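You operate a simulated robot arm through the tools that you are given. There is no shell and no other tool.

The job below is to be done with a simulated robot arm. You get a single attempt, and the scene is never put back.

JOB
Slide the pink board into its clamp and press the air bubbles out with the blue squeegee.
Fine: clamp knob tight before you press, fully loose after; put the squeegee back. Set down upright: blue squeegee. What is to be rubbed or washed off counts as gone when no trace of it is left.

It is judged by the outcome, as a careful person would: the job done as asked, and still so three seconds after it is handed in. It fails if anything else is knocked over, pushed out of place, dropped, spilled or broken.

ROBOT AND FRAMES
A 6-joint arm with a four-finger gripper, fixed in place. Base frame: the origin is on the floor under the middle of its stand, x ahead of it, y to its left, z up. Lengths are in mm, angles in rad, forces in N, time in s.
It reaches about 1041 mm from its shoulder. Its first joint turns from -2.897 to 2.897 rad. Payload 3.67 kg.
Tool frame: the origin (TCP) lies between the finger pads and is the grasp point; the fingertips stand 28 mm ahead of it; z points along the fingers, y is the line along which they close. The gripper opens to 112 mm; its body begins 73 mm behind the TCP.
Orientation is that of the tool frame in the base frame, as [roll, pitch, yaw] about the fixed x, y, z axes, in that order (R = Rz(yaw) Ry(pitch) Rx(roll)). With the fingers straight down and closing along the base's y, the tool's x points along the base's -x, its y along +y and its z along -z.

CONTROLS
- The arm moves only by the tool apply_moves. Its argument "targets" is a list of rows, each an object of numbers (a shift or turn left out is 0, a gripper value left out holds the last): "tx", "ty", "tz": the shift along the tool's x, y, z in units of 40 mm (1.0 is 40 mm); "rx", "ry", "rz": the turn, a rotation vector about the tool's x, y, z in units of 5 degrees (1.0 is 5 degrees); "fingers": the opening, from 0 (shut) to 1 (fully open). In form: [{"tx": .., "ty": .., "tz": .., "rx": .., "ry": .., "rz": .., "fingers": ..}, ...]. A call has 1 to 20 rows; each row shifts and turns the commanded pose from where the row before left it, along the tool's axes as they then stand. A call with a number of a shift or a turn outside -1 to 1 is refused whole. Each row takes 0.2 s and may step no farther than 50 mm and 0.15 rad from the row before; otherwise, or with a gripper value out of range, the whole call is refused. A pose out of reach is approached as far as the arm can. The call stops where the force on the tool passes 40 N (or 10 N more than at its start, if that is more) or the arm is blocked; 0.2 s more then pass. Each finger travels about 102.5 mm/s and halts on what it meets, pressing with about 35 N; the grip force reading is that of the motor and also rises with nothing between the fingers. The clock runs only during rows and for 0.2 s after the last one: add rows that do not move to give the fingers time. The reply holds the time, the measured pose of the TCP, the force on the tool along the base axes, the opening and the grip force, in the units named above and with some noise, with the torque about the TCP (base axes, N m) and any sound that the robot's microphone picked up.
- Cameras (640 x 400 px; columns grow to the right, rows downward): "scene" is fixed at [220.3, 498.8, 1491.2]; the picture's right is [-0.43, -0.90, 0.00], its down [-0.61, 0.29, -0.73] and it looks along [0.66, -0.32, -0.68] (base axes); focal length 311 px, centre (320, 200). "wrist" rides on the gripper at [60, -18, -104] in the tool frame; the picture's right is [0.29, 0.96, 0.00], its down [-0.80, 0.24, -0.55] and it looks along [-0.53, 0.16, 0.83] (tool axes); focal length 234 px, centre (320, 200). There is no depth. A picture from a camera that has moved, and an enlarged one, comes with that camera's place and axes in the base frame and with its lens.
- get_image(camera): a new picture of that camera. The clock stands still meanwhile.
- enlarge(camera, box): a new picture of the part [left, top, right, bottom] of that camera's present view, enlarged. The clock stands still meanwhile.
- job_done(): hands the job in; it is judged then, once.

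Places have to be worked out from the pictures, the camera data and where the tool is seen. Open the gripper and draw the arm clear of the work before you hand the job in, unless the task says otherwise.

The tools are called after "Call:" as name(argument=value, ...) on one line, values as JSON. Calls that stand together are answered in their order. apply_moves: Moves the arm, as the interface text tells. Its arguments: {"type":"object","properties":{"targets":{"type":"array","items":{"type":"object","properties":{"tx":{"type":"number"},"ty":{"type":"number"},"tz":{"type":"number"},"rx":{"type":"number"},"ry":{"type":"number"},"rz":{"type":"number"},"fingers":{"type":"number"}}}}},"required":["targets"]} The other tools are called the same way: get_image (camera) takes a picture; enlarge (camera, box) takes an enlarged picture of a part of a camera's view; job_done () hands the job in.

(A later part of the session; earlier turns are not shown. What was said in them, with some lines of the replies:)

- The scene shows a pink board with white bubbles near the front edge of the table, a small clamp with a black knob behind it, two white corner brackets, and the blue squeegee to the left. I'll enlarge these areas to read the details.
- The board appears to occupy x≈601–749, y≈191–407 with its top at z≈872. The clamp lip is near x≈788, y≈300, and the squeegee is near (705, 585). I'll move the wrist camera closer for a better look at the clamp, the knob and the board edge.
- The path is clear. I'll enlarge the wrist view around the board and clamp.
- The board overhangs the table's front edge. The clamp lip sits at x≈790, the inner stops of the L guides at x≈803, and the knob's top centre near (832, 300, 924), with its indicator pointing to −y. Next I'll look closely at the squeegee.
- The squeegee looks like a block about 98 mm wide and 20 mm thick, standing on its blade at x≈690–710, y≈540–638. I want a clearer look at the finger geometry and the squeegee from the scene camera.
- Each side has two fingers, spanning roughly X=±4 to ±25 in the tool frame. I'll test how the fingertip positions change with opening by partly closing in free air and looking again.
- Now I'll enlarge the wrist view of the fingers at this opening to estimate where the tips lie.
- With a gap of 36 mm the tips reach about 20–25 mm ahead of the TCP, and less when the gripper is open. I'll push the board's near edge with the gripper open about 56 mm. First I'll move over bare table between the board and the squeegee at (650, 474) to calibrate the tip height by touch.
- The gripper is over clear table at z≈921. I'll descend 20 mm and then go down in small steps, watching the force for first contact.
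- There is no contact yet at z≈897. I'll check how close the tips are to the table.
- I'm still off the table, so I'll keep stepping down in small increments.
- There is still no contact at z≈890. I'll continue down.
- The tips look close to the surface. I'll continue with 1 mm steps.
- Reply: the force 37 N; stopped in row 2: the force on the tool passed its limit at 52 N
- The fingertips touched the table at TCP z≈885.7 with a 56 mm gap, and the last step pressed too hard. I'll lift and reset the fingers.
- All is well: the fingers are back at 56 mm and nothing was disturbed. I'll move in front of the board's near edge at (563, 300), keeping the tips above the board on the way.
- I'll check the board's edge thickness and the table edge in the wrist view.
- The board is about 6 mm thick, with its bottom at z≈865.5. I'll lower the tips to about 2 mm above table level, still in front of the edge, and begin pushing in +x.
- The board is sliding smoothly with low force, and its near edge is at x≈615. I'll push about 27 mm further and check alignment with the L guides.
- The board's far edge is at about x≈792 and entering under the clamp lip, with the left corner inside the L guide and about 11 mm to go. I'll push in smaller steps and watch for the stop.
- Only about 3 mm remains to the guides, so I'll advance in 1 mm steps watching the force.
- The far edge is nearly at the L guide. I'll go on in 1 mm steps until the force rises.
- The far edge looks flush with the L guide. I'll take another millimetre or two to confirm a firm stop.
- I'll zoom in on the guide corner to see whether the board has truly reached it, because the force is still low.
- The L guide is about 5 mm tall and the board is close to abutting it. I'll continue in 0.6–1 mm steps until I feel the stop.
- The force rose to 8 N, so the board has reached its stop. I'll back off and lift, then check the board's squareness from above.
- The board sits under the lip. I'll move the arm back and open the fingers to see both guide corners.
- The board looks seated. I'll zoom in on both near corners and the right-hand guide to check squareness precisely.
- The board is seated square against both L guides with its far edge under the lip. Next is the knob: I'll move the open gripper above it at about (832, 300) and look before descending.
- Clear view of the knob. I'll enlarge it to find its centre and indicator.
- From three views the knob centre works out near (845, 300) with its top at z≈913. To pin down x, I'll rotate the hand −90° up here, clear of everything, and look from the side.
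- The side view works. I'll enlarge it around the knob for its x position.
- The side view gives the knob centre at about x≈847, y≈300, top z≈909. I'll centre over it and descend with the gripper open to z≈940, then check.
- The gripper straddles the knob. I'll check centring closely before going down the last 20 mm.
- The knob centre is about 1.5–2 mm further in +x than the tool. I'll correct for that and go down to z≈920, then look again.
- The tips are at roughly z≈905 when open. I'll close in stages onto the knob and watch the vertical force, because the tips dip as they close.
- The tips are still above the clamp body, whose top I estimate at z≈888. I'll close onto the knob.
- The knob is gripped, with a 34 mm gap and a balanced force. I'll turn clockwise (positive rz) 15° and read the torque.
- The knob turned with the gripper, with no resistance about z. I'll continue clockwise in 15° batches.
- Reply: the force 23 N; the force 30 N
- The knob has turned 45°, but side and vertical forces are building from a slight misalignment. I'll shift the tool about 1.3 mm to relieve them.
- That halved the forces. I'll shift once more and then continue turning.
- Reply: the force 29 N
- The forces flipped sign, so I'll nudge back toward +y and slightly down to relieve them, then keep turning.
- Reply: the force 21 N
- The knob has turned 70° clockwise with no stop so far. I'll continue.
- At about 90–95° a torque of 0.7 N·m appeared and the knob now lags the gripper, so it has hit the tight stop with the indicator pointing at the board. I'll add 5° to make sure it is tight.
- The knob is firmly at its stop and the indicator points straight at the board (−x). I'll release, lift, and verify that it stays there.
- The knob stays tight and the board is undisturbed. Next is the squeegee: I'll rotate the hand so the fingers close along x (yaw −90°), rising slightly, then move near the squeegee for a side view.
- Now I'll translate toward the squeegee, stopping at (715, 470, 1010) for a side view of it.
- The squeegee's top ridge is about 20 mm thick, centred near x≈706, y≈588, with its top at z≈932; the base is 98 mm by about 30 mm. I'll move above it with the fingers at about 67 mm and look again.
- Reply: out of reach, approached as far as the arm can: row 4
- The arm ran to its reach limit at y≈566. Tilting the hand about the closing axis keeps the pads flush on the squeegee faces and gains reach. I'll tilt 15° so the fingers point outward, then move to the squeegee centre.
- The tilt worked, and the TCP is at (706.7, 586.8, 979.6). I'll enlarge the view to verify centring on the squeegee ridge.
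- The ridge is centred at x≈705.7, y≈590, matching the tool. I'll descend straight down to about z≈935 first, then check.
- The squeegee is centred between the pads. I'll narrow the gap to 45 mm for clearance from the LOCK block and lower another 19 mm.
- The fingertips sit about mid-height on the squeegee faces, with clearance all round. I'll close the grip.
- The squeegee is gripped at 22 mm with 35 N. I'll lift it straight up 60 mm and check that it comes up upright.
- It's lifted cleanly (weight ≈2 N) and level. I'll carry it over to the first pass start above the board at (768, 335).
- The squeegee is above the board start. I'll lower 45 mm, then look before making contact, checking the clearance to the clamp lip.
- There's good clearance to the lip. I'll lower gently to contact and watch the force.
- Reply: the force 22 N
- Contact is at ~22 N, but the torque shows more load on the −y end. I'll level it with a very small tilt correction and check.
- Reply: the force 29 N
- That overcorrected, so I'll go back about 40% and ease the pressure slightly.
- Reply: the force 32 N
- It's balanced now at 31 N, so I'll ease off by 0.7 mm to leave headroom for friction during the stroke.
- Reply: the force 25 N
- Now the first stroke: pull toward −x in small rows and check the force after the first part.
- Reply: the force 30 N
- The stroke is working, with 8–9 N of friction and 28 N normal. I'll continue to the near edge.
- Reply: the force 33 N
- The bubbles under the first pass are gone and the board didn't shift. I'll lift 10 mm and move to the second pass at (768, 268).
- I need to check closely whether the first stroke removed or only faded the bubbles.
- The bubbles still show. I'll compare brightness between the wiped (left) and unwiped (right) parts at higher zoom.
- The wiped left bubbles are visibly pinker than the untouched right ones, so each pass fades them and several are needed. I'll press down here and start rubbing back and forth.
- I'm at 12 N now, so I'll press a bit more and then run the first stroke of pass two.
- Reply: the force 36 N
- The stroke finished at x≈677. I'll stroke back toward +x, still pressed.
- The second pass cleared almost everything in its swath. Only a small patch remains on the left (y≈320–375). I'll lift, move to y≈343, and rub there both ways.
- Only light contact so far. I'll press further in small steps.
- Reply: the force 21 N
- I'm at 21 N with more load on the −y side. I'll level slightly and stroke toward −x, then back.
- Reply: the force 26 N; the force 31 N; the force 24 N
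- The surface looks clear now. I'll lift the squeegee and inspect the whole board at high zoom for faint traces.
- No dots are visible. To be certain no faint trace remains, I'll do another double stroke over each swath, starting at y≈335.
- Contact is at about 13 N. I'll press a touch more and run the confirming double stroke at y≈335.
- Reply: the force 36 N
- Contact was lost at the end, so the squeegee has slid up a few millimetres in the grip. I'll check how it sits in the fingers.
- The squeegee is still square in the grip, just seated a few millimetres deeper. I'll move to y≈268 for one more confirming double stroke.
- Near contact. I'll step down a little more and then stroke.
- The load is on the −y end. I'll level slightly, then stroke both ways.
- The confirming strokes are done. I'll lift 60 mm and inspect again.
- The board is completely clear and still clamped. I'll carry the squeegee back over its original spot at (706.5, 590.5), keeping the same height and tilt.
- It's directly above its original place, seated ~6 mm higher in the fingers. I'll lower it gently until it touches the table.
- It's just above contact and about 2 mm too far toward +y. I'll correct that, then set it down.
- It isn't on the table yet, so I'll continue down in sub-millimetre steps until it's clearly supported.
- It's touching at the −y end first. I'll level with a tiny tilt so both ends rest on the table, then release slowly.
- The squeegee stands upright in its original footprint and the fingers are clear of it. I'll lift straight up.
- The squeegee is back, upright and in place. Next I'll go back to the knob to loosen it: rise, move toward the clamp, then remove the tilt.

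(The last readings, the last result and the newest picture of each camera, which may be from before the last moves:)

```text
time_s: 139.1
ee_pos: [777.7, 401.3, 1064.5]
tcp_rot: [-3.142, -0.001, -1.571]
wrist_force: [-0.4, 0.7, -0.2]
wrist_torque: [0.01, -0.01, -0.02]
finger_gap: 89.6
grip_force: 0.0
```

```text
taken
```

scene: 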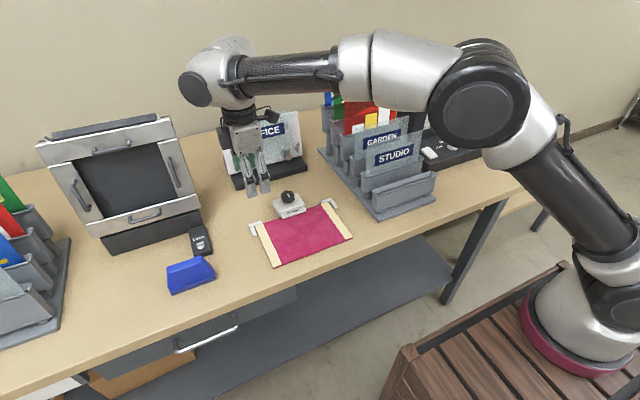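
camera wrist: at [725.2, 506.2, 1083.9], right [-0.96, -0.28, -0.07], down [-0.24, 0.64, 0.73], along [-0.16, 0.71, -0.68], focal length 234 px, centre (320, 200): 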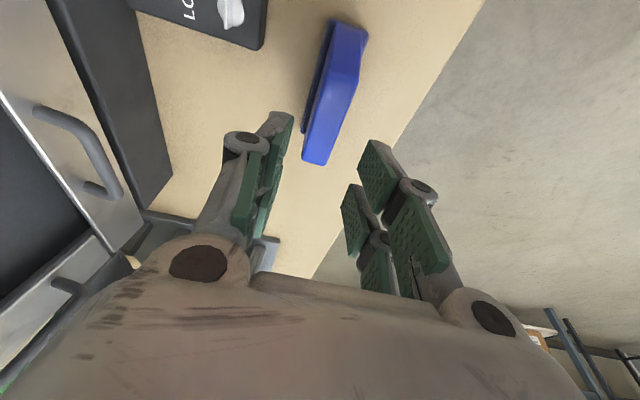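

All clear, the board is clean and the squeegee is standing. I'll move over the knob and rotate the hand 105° clockwise in the air, so I then have a full counter-clockwise range.

Call:
apply_moves(targets=[{"tx": 0.6325, "ty": -0.44}, {"tx": 0.6325, "ty": -0.44}, {"tx": 0.6325, "ty": -0.44}, {"tx": 0.6325, "ty": -0.44}, {"rz": 1}, {"rz": 1}, {"rz": 1}, {"rz": 1}, {"rz": 1}, {"rz": 1}, {"rz": 1}, {"rz": 1}, {"rz": 1}, {"rz": 1}, {"rz": 1}, {"rz": 1}, {"rz": 1}, {"rz": 1}, {"rz": 1}, {"rz": 1}])

Call:
apply_moves(targets=[{"rz": 1}, {"rz": 1}, {"rz": 1}, {"rz": 1}, {"rz": 1}, {}])

Call:
get_image(camera="wrist")

```text
time_s: 143.3
ee_pos: [848.4, 300.1, 1064.7]
tcp_rot: [3.141, 0.001, -2.969]
wrist_force: [0.1, -0.7, -0.4]
wrist_torque: [-0.02, 0.01, 0.0]
finger_gap: 89.5
grip_force: 0.1
```

```text
time_s: 144.7
ee_pos: [848.4, 299.8, 1064.1]
tcp_rot: [-3.141, 0.001, 2.879]
wrist_force: [-0.1, 0.5, 0.2]
wrist_torque: [0.0, -0.01, 0.03]
finger_gap: 89.5
grip_force: 0.0
```

```text
taken
camera wrist: at [785.2, 297.6, 1169.2], right [-0.03, 1.0, 0.0], down [0.83, 0.03, 0.56], along [0.56, 0.02, -0.83], focal length 234 px, centre (320, 200)
```

wrist: 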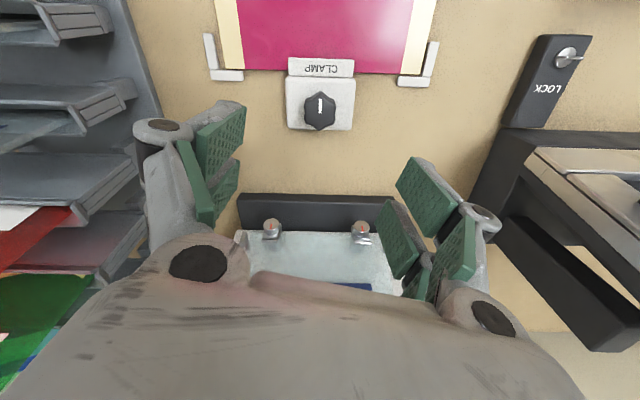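

The knob is centred on the tool axis. I'll descend with open fingers to z≈920.

Call:
apply_moves(targets=[{"tz": 0.8}, {"tz": 0.8}, {"tz": 0.8}, {"tz": 0.6}, {"tz": 0.4}, {"tz": 0.2}, {}])

Call:
enlarge(camera="wrist", box=[220, 60, 440, 260])

```text
time_s: 146.3
ee_pos: [849.7, 299.9, 920.6]
tcp_rot: [3.141, 0.002, 2.881]
wrist_force: [-0.1, 0.6, -0.2]
wrist_torque: [0.02, 0.02, 0.0]
finger_gap: 89.5
grip_force: 0.1
```

```text
2.00 times, centred on (330, 160) of wrist
camera zoom: at [785.9, 298.0, 1024.7], right [-0.03, 1.0, 0.0], down [0.83, 0.03, 0.56], along [0.56, 0.02, -0.83], focal length 468 px, centre (300, 280)
```

zoom: 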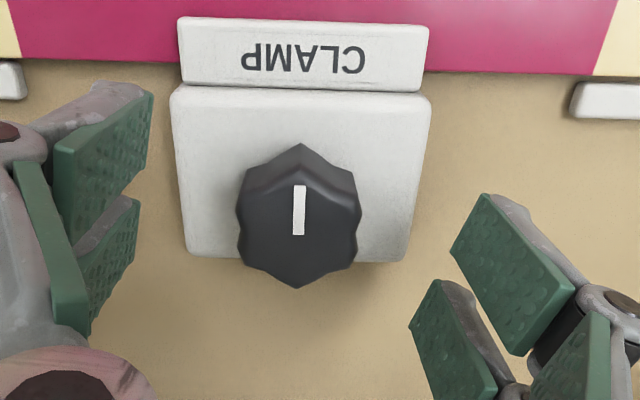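

It's well centred, so I'll close onto the knob.

Call:
apply_moves(targets=[{"fingers": 0.5}, {"fingers": 0.4}, {"fingers": 0.32}, {"fingers": 0.2}, {"fingers": 0.2}, {"fingers": 0.2}, {}])

Call:
enlarge(camera="wrist", box=[250, 80, 410, 230])

```text
time_s: 147.9
ee_pos: [849.8, 300.3, 920.5]
tcp_rot: [3.141, 0.0, 2.88]
wrist_force: [-3.4, -8.1, 0.4]
wrist_torque: [-0.26, 0.1, 0.12]
finger_gap: 33.9
grip_force: 45.3
```

```text
2.67 times, centred on (330, 155) of wrist
camera zoom: at [785.7, 297.4, 1024.9], right [-0.03, 1.0, 0.0], down [0.83, 0.03, 0.55], along [0.55, 0.02, -0.83], focal length 624 px, centre (293, 320)
```

zoom: 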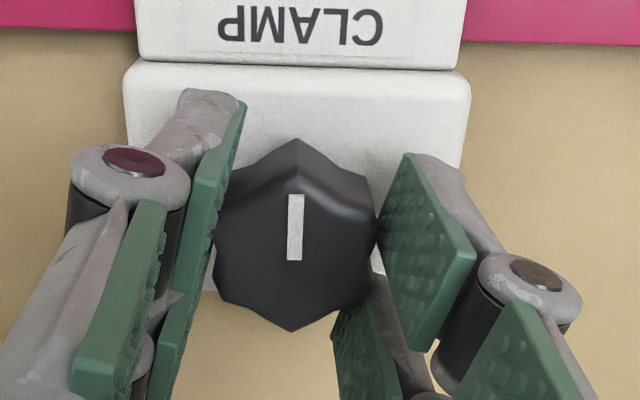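

Gripped. I'll relieve the small side force and begin turning counter-clockwise in 15° batches.

Call:
apply_moves(targets=[{"ty": -0.016}, {"rz": -1}, {"rz": -1}, {"rz": -1}, {}])

Call:
apply_moves(targets=[{"rz": -1}, {"rz": -1}, {"rz": -1}, {}])

Call:
enlarge(camera="wrist", box=[250, 80, 410, 230])

```text
time_s: 149.1
ee_pos: [849.7, 299.3, 921.5]
tcp_rot: [3.141, 0.002, -3.141]
wrist_force: [-1.1, 1.9, -1.7]
wrist_torque: [0.17, 0.27, 0.03]
finger_gap: 33.9
grip_force: 45.2
```

```text
time_s: 150.1
ee_pos: [849.2, 300.4, 921.2]
tcp_rot: [-3.141, 0.002, -2.88]
wrist_force: [4.1, 8.2, -9.7]
wrist_torque: [0.39, -0.57, 0.01]
finger_gap: 33.8
grip_force: 45.2
```

```text
2.67 times, centred on (330, 155) of wrist
camera zoom: at [795.0, 266.7, 1024.9], right [-0.53, 0.85, 0.0], down [0.71, 0.44, 0.55], along [0.47, 0.29, -0.83], focal length 624 px, centre (293, 320)
```

zoom: 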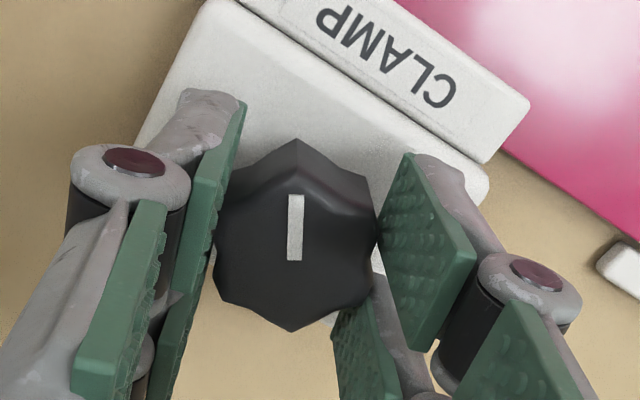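

The knob follows, now 30° counter-clockwise. I'll relieve the forces slightly and continue.

Call:
apply_moves(targets=[{"tx": -0.011, "ty": 0.0125, "tz": 0.0125}, {"rz": -1}, {"rz": -1}, {"rz": -1}, {}])

Call:
apply_moves(targets=[{"rz": -1}, {"rz": -1}, {}])

```text
time_s: 151.3
ee_pos: [848.3, 301.5, 921.3]
tcp_rot: [-3.139, 0.002, -2.617]
wrist_force: [-0.7, 7.4, -2.0]
wrist_torque: [0.04, 0.32, 0.0]
finger_gap: 34.1
grip_force: 45.0
```

```text
time_s: 152.1
ee_pos: [848.6, 300.1, 920.0]
tcp_rot: [-3.139, 0.001, -2.443]
wrist_force: [-1.1, 2.8, -5.0]
wrist_torque: [0.29, -0.3, 0.02]
finger_gap: 33.9
grip_force: 45.3
```

Forces are small, so I'll continue counter-clockwise.

Call:
apply_moves(targets=[{"rz": -1}, {"rz": -1}, {"rz": -1}, {}])

Call:
apply_moves(targets=[{"rz": -1}, {"rz": -1}, {}])

Call:
enlarge(camera="wrist", box=[250, 80, 410, 230])

```text
time_s: 153.1
ee_pos: [849.3, 300.9, 920.6]
tcp_rot: [-3.138, -0.001, -2.18]
wrist_force: [-3.8, 0.8, -2.3]
wrist_torque: [0.28, -0.04, 0.0]
finger_gap: 33.7
grip_force: 44.4
```

```text
time_s: 153.9
ee_pos: [847.3, 299.3, 919.8]
tcp_rot: [-3.139, -0.001, -2.005]
wrist_force: [-3.9, 2.4, -2.1]
wrist_torque: [-0.02, 0.17, 0.0]
finger_gap: 33.9
grip_force: 45.1
```

```text
2.67 times, centred on (330, 155) of wrist
camera zoom: at [838.7, 238.2, 1025.1], right [-0.99, 0.14, 0.0], down [0.12, 0.82, 0.55], along [0.08, 0.55, -0.83], focal length 624 px, centre (293, 320)
```

zoom: 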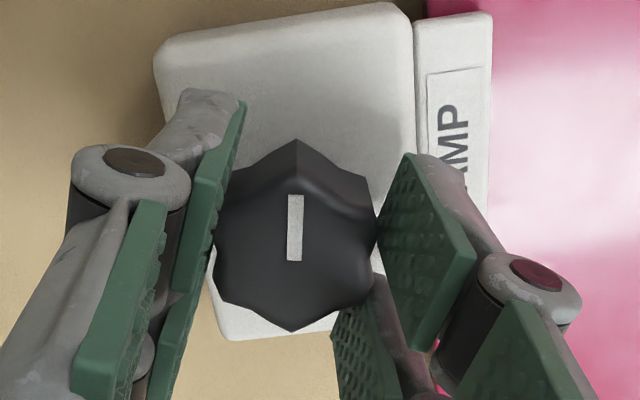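

It has turned 80° so far. I'll continue past the original 90° position in small batches, watching for a stop torque.

Call:
apply_moves(targets=[{"rz": -1}, {"rz": -1}, {}])

Call:
apply_moves(targets=[{"rz": -1}, {"rz": -1}, {}])

Call:
enlarge(camera="wrist", box=[250, 80, 410, 230])

```text
time_s: 154.7
ee_pos: [847.7, 300.4, 920.4]
tcp_rot: [-3.14, -0.002, -1.83]
wrist_force: [-1.5, 2.1, -3.5]
wrist_torque: [0.23, -0.05, -0.14]
finger_gap: 33.7
grip_force: 44.7
```

```text
time_s: 155.5
ee_pos: [848.0, 299.7, 919.9]
tcp_rot: [-3.141, -0.001, -1.659]
wrist_force: [-4.3, -5.5, 0.0]
wrist_torque: [-0.19, 0.21, -0.88]
finger_gap: 33.6
grip_force: 45.7
```

```text
2.67 times, centred on (330, 155) of wrist
camera zoom: at [860.1, 238.3, 1025.3], right [-0.98, -0.2, 0.0], down [-0.17, 0.82, 0.55], along [-0.11, 0.54, -0.83], focal length 624 px, centre (293, 320)
```

zoom: 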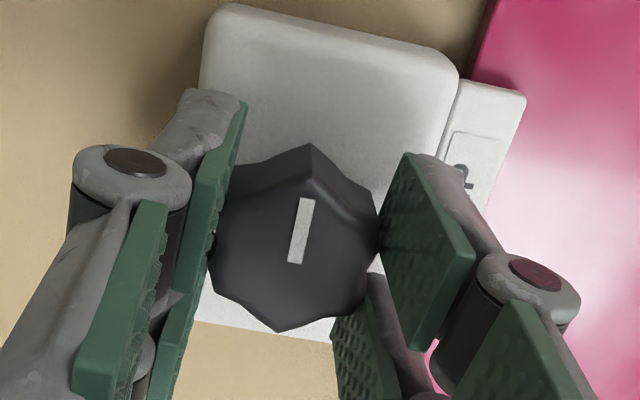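

A stop torque of −0.88 N·m appeared at the original 90° position, so this is the fully loose stop. I'll add 5° to make sure, then release and lift.

Call:
apply_moves(targets=[{"rz": -1}, {}, {}])

Call:
apply_moves(targets=[{"fingers": 0.4}, {"fingers": 0.6}, {"fingers": 0.8}, {"fingers": 0.8}, {"tz": -0.4}, {"tz": -0.8}, {"tz": -0.8}, {"tz": -0.8}, {}])

Call:
enlarge(camera="wrist", box=[240, 20, 420, 200])

Call:
enlarge(camera="scene", box=[235, 170, 395, 290])

```text
time_s: 156.3
ee_pos: [849.0, 299.8, 921.3]
tcp_rot: [-3.141, 0.0, -1.571]
wrist_force: [-7.8, -5.8, 1.4]
wrist_torque: [-0.02, 0.26, -0.64]
finger_gap: 33.7
grip_force: 44.5
```

```text
time_s: 158.3
ee_pos: [848.9, 299.7, 1032.8]
tcp_rot: [-3.14, 0.0, -1.571]
wrist_force: [-0.1, -0.8, -0.4]
wrist_torque: [0.02, -0.01, 0.02]
finger_gap: 89.6
grip_force: 0.1
```

```text
2.22 times, centred on (330, 110) of wrist
camera zoom: at [865.3, 239.1, 1136.4], right [-0.96, -0.29, 0.0], down [-0.24, 0.8, 0.55], along [-0.16, 0.53, -0.83], focal length 520 px, centre (298, 400)
```

zoom: 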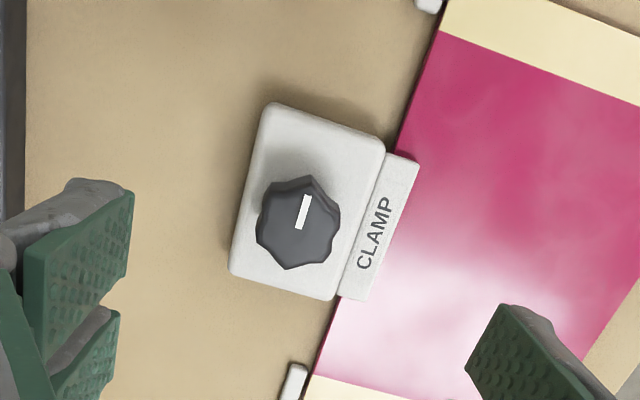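

```text
3.33 times, centred on (315, 230) of scene
camera zoom: at [220.3, 498.8, 1491.2], right [-0.43, -0.9, 0.0], down [-0.61, 0.29, -0.73], along [0.66, -0.32, -0.68], focal length 1038 px, centre (337, 100)
```

zoom: 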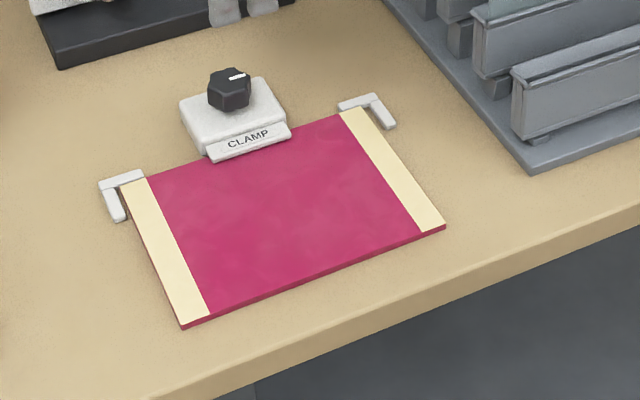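

The knob is back at its fully loose position and the board is clean. I'll check closely that the board is still seated against the guides.

Call:
enlarge(camera="scene", box=[258, 216, 288, 240])

Call:
enlarge(camera="scene", box=[330, 190, 360, 214])

Call:
enlarge(camera="scene", box=[275, 255, 300, 275])

Call:
enlarge(camera="scene", box=[350, 228, 375, 248])

```text
16.00 times, centred on (273, 228) of scene
camera zoom: at [220.3, 498.8, 1491.2], right [-0.43, -0.9, 0.0], down [-0.61, 0.29, -0.73], along [0.66, -0.32, -0.68], focal length 4983 px, centre (1072, -248)
```

zoom: 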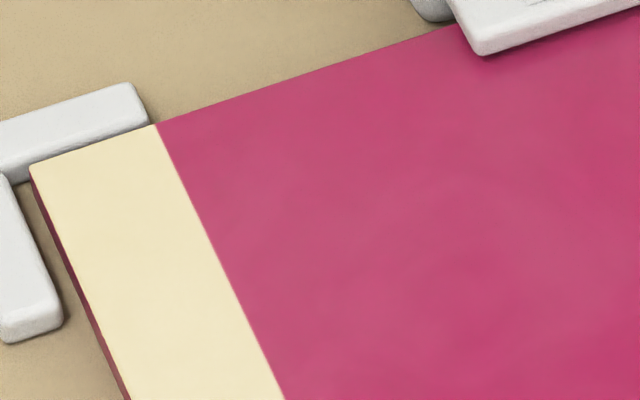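

```text
16.00 times, centred on (345, 202) of scene
camera zoom: at [220.3, 498.8, 1491.2], right [-0.43, -0.9, 0.0], down [-0.61, 0.29, -0.73], along [0.66, -0.32, -0.68], focal length 4983 px, centre (-80, 168)
```

zoom: 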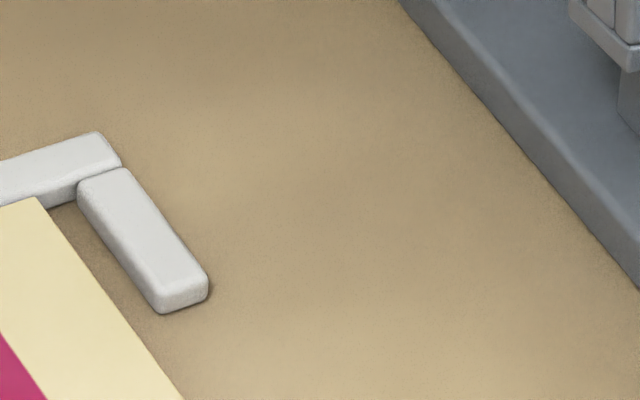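

```text
16.00 times, centred on (288, 265) of scene
camera zoom: at [220.3, 498.8, 1491.2], right [-0.43, -0.9, 0.0], down [-0.61, 0.29, -0.73], along [0.66, -0.32, -0.68], focal length 4983 px, centre (840, -840)
```

zoom: 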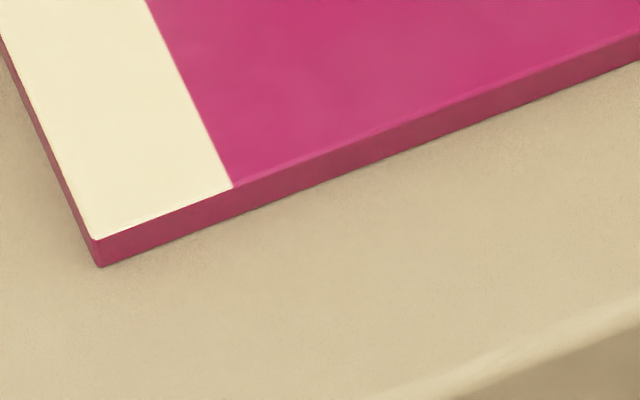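

```text
16.00 times, centred on (362, 238) of scene
camera zoom: at [220.3, 498.8, 1491.2], right [-0.43, -0.9, 0.0], down [-0.61, 0.29, -0.73], along [0.66, -0.32, -0.68], focal length 4983 px, centre (-360, -408)
```

zoom: 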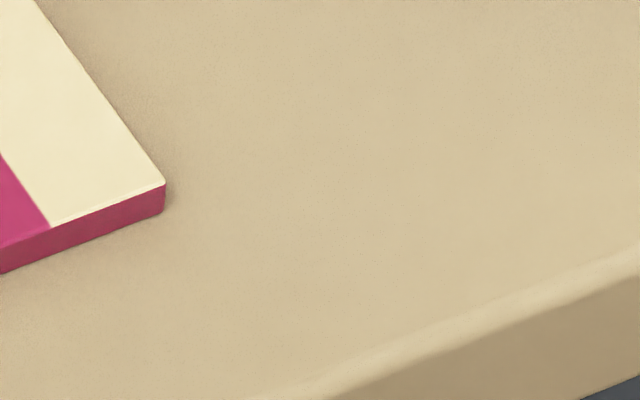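

The board crept back about 2 mm during the strokes. With the clamp loose I can gently reseat it against the guides. I'll rotate the hand back to nominal and set the fingers to 56 mm, as in the first push.

Call:
apply_moves(targets=[{"tz": -0.65, "fingers": 0.5}, {"tz": -0.65}, {"rz": 1}, {"rz": 1}, {"rz": 1}, {"rz": 1}, {"rz": 1}, {"rz": 1}, {"rz": 1}, {"rz": 1}, {"rz": 1}, {"rz": 1}, {"rz": 1}, {"rz": 1}, {"rz": 1}, {"rz": 1}, {"rz": 1}, {"rz": 1}, {"rz": 1}, {"rz": 1}])

Call:
apply_moves(targets=[{"tx": 0.816}, {"tx": 0.816}, {"tx": 0.816}, {"tx": 0.816}, {"tx": 0.816}, {"tx": 0.816}, {"tx": 0.816}, {"tx": 0.816}, {}])

Call:
get_image(camera="scene")

```text
time_s: 162.5
ee_pos: [848.1, 299.1, 1085.3]
tcp_rot: [-3.14, 0.003, 3.14]
wrist_force: [0.4, -0.2, 0.4]
wrist_torque: [0.0, -0.01, -0.03]
finger_gap: 56.1
grip_force: 0.0
```

```text
time_s: 164.5
ee_pos: [587.6, 299.6, 1083.9]
tcp_rot: [3.141, 0.002, -3.14]
wrist_force: [-0.8, 0.1, 0.1]
wrist_torque: [0.01, 0.02, 0.01]
finger_gap: 55.7
grip_force: 0.1
```

```text
taken
```

scene: 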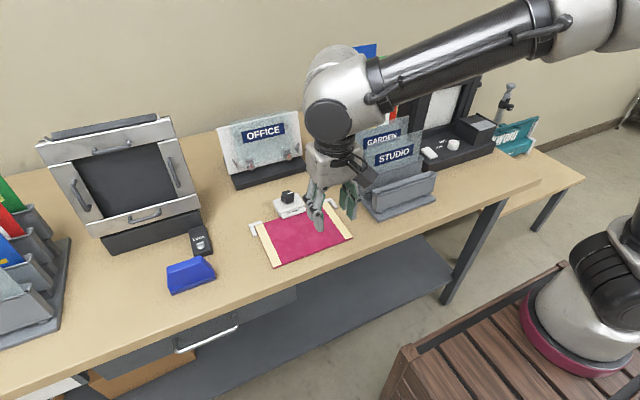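

I'm in front of the board. I'll descend to z≈895, take a couple of readings to average the height, then go to push height.

Call:
apply_moves(targets=[{"tz": 0.9}, {"tz": 0.9}, {"tz": 0.9}, {"tz": 0.9}, {"tz": 0.7}, {"tz": 0.4}, {}])

Call:
apply_moves(targets=[{}])

Call:
apply_moves(targets=[{}])

Call:
apply_moves(targets=[{}])

```text
time_s: 166.1
ee_pos: [587.5, 299.1, 895.9]
tcp_rot: [-3.141, 0.002, -3.142]
wrist_force: [-0.3, -0.2, 0.2]
wrist_torque: [-0.03, -0.03, -0.02]
finger_gap: 56.1
grip_force: 0.0
```

```text
time_s: 166.5
ee_pos: [587.3, 300.0, 895.2]
tcp_rot: [-3.141, 0.002, -3.141]
wrist_force: [1.1, -0.6, 0.3]
wrist_torque: [0.0, -0.01, 0.01]
finger_gap: 56.0
grip_force: 0.1
```

```text
time_s: 166.9
ee_pos: [587.3, 299.2, 896.9]
tcp_rot: [3.142, 0.003, 3.141]
wrist_force: [0.6, -0.8, -0.8]
wrist_torque: [0.03, -0.01, 0.0]
finger_gap: 56.4
grip_force: 0.3
```

```text
time_s: 167.3
ee_pos: [588.1, 299.5, 896.5]
tcp_rot: [-3.14, 0.001, 3.141]
wrist_force: [0.0, 0.7, 0.3]
wrist_torque: [0.0, 0.0, 0.01]
finger_gap: 55.9
grip_force: 0.0
```

The average height is 896.1. I'll lower 8.4 mm to push height, advance to x≈632, then use fine steps.

Call:
apply_moves(targets=[{"tz": 0.21}, {"tx": -0.3}, {"tx": -0.3}, {"tx": -0.3}, {"tx": -0.2}, {}])

Call:
apply_moves(targets=[{"tx": -0.05}, {"tx": -0.025}, {}])

Call:
apply_moves(targets=[{"tx": -0.025}, {"tx": -0.025}, {}])

```text
time_s: 168.7
ee_pos: [632.7, 299.4, 887.8]
tcp_rot: [3.141, 0.002, 3.141]
wrist_force: [0.2, -0.3, 0.4]
wrist_torque: [-0.02, 0.0, 0.0]
finger_gap: 55.9
grip_force: 0.0
```

```text
time_s: 169.5
ee_pos: [634.6, 300.1, 887.8]
tcp_rot: [-3.141, 0.001, -3.14]
wrist_force: [-0.2, -0.5, 0.8]
wrist_torque: [0.01, 0.0, 0.01]
finger_gap: 56.0
grip_force: 0.1
```

```text
time_s: 170.3
ee_pos: [637.6, 298.7, 888.1]
tcp_rot: [-3.141, 0.003, 3.141]
wrist_force: [-1.3, -0.1, 0.2]
wrist_torque: [-0.01, 0.0, -0.01]
finger_gap: 56.1
grip_force: 0.1
```

I'm near contact and pushing lightly. I'll continue in 1 mm steps until the stop is felt.

Call:
apply_moves(targets=[{"tx": -0.025}, {}])

Call:
apply_moves(targets=[{"tx": -0.02}, {}])

Call:
apply_moves(targets=[{"tx": -0.02}, {}])

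Call:
enlarge(camera="scene", box=[258, 216, 288, 240])

```text
time_s: 170.9
ee_pos: [638.0, 299.8, 888.7]
tcp_rot: [3.141, 0.002, 3.141]
wrist_force: [-0.3, -0.2, 0.7]
wrist_torque: [0.03, 0.02, 0.05]
finger_gap: 56.1
grip_force: 0.1
```

```text
time_s: 171.5
ee_pos: [637.2, 299.4, 888.8]
tcp_rot: [3.141, 0.003, 3.141]
wrist_force: [-1.1, -0.9, -0.4]
wrist_torque: [0.01, 0.04, 0.02]
finger_gap: 56.2
grip_force: 0.1
```

```text
time_s: 172.1
ee_pos: [639.1, 299.0, 887.5]
tcp_rot: [3.141, 0.003, -3.142]
wrist_force: [-5.4, 1.2, 2.6]
wrist_torque: [-0.09, 0.12, -0.18]
finger_gap: 56.1
grip_force: 0.0
```

```text
16.00 times, centred on (273, 228) of scene
camera zoom: at [220.3, 498.8, 1491.2], right [-0.43, -0.9, 0.0], down [-0.61, 0.29, -0.73], along [0.66, -0.32, -0.68], focal length 4983 px, centre (1072, -248)
```

zoom: 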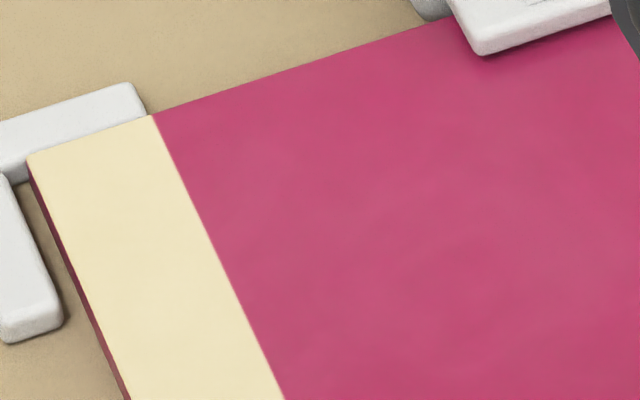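

The board is reseated against its stop, with 5 N felt and the edge flush with the guide. I'll back off, lift, and retreat to the start pose with the gripper open.

Call:
apply_moves(targets=[{"tx": 0.3}, {"tx": 0.7}, {"tz": -0.6}, {"tz": -1.0}, {"tz": -1.0}, {"tz": -1.0}, {"tz": -1.0}, {"tz": -1.0}, {"tx": 0.8, "tz": -0.4, "fingers": 1.0}, {"tx": 0.8, "tz": -0.4}, {"tx": 0.8, "tz": -0.4}, {"tx": 0.8, "tz": -0.4}, {"tx": 0.8, "tz": -0.4}, {"tx": 0.8, "tz": -0.4}, {"ty": -0.8}, {"ty": -0.8}, {}])

Call:
get_image(camera="scene")

Call:
enlarge(camera="scene", box=[235, 170, 395, 290])

Call:
enlarge(camera="scene", box=[140, 210, 260, 310])

Call:
get_image(camera="wrist")

```text
time_s: 175.7
ee_pos: [406.9, 234.3, 1207.6]
tcp_rot: [-3.141, 0.001, -3.141]
wrist_force: [0.8, 0.3, 0.4]
wrist_torque: [0.0, 0.01, -0.02]
finger_gap: 111.9
grip_force: 0.1
```

```text
taken
```

scene: 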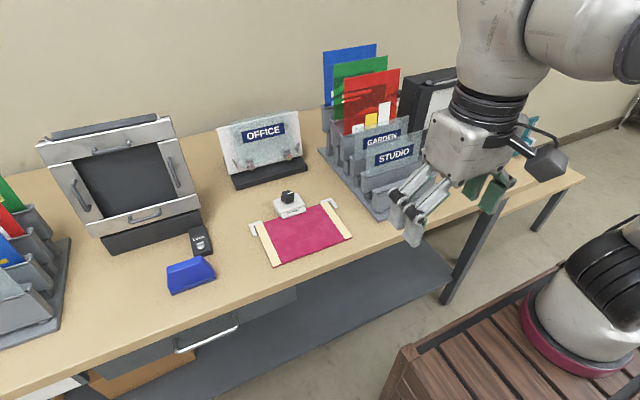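

```text
3.33 times, centred on (315, 230) of scene
camera zoom: at [220.3, 498.8, 1491.2], right [-0.43, -0.9, 0.0], down [-0.61, 0.29, -0.73], along [0.66, -0.32, -0.68], focal length 1038 px, centre (337, 100)
```

zoom: 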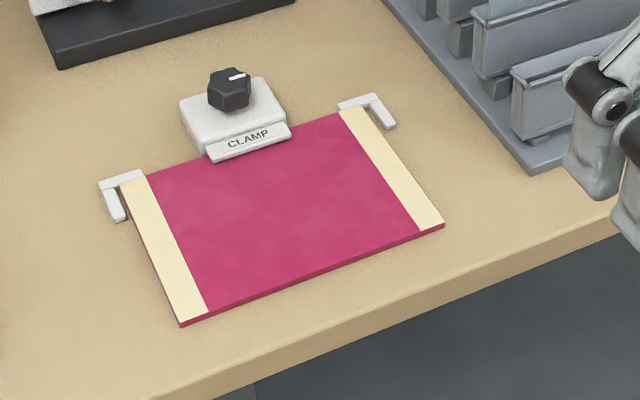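

```text
4.00 times, centred on (200, 260) of scene
camera zoom: at [220.3, 498.8, 1491.2], right [-0.43, -0.9, 0.0], down [-0.61, 0.29, -0.73], along [0.66, -0.32, -0.68], focal length 1246 px, centre (800, -40)
```

zoom: 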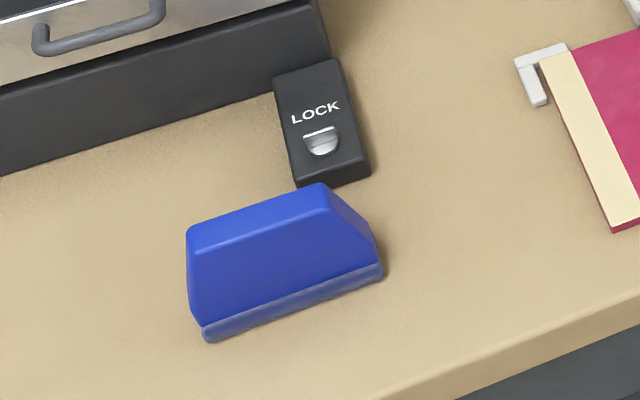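

```text
taken
camera wrist: at [345.9, 215.6, 1312.3], right [-0.29, 0.96, 0.0], down [0.8, 0.24, 0.56], along [0.53, 0.16, -0.83], focal length 234 px, centre (320, 200)
```

wrist: 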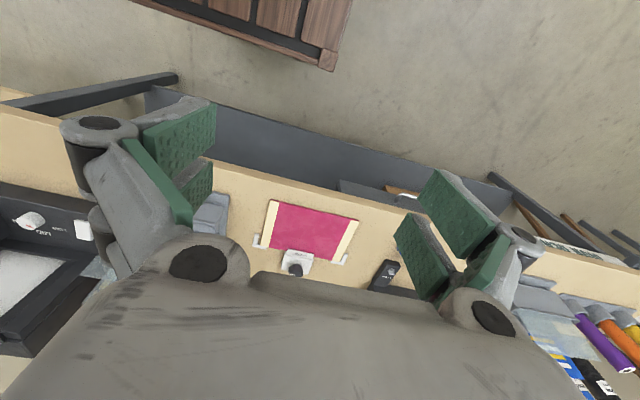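

All looks right: the board is seated and clean, the knob is at loose, and the squeegee is upright in its original spot. I'll take one last close look at the board surface for traces before handing in.

Call:
enlarge(camera="wrist", box=[250, 190, 370, 280])

Call:
enlarge(camera="scene", box=[262, 210, 352, 265])

```text
4.44 times, centred on (310, 235) of wrist
camera zoom: at [345.9, 215.6, 1312.3], right [-0.29, 0.96, 0.0], down [0.8, 0.24, 0.56], along [0.53, 0.16, -0.83], focal length 1041 px, centre (364, 44)
```

zoom: 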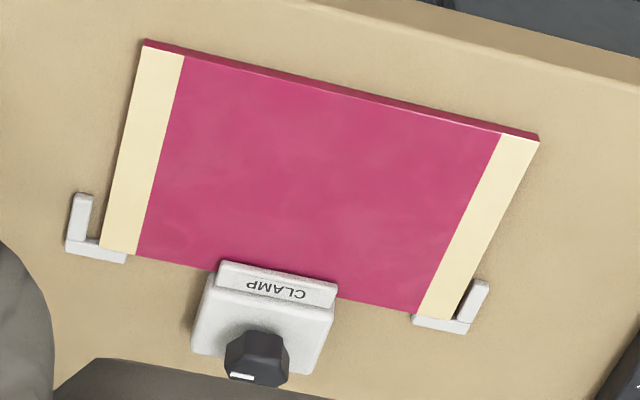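

```text
7.11 times, centred on (307, 238) of scene
camera zoom: at [220.3, 498.8, 1491.2], right [-0.43, -0.9, 0.0], down [-0.61, 0.29, -0.73], along [0.66, -0.32, -0.68], focal length 2214 px, centre (412, -67)
```

zoom: 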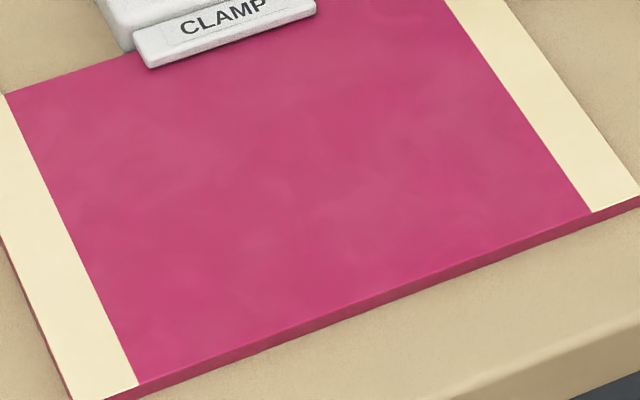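

Both views show no trace of bubbles. The board is seated in the clamp, the knob is at its loose stop, the squeegee stands upright in its place, and the arm is clear with the gripper open. I'm handing in the job.

Call:
job_done()

```text
The job is handed in.
```

The job is done and handed in; I haven't seen the judge's result.

- **Board:** The pink board is fully in its clamp, with its far edge under the lip and flush against both corner guides.
- **Clamp knob:** It was turned to its tight stop before any pressing. After the squeegee was put away it was turned back to its loose stop.
- **Bubbles:** Close-ups from both cameras show no trace of them. One pass only faded them, so I rubbed back and forth over the whole area twice.
- **Squeegee:** It is back in its original spot, standing upright.

The board crept back about 2 mm while I was pressing, even with the knob tight. I pushed it back against the guides after loosening the knob.

The final pictures show nothing else moved or knocked over. The gripper is open and the arm is clear of the table.
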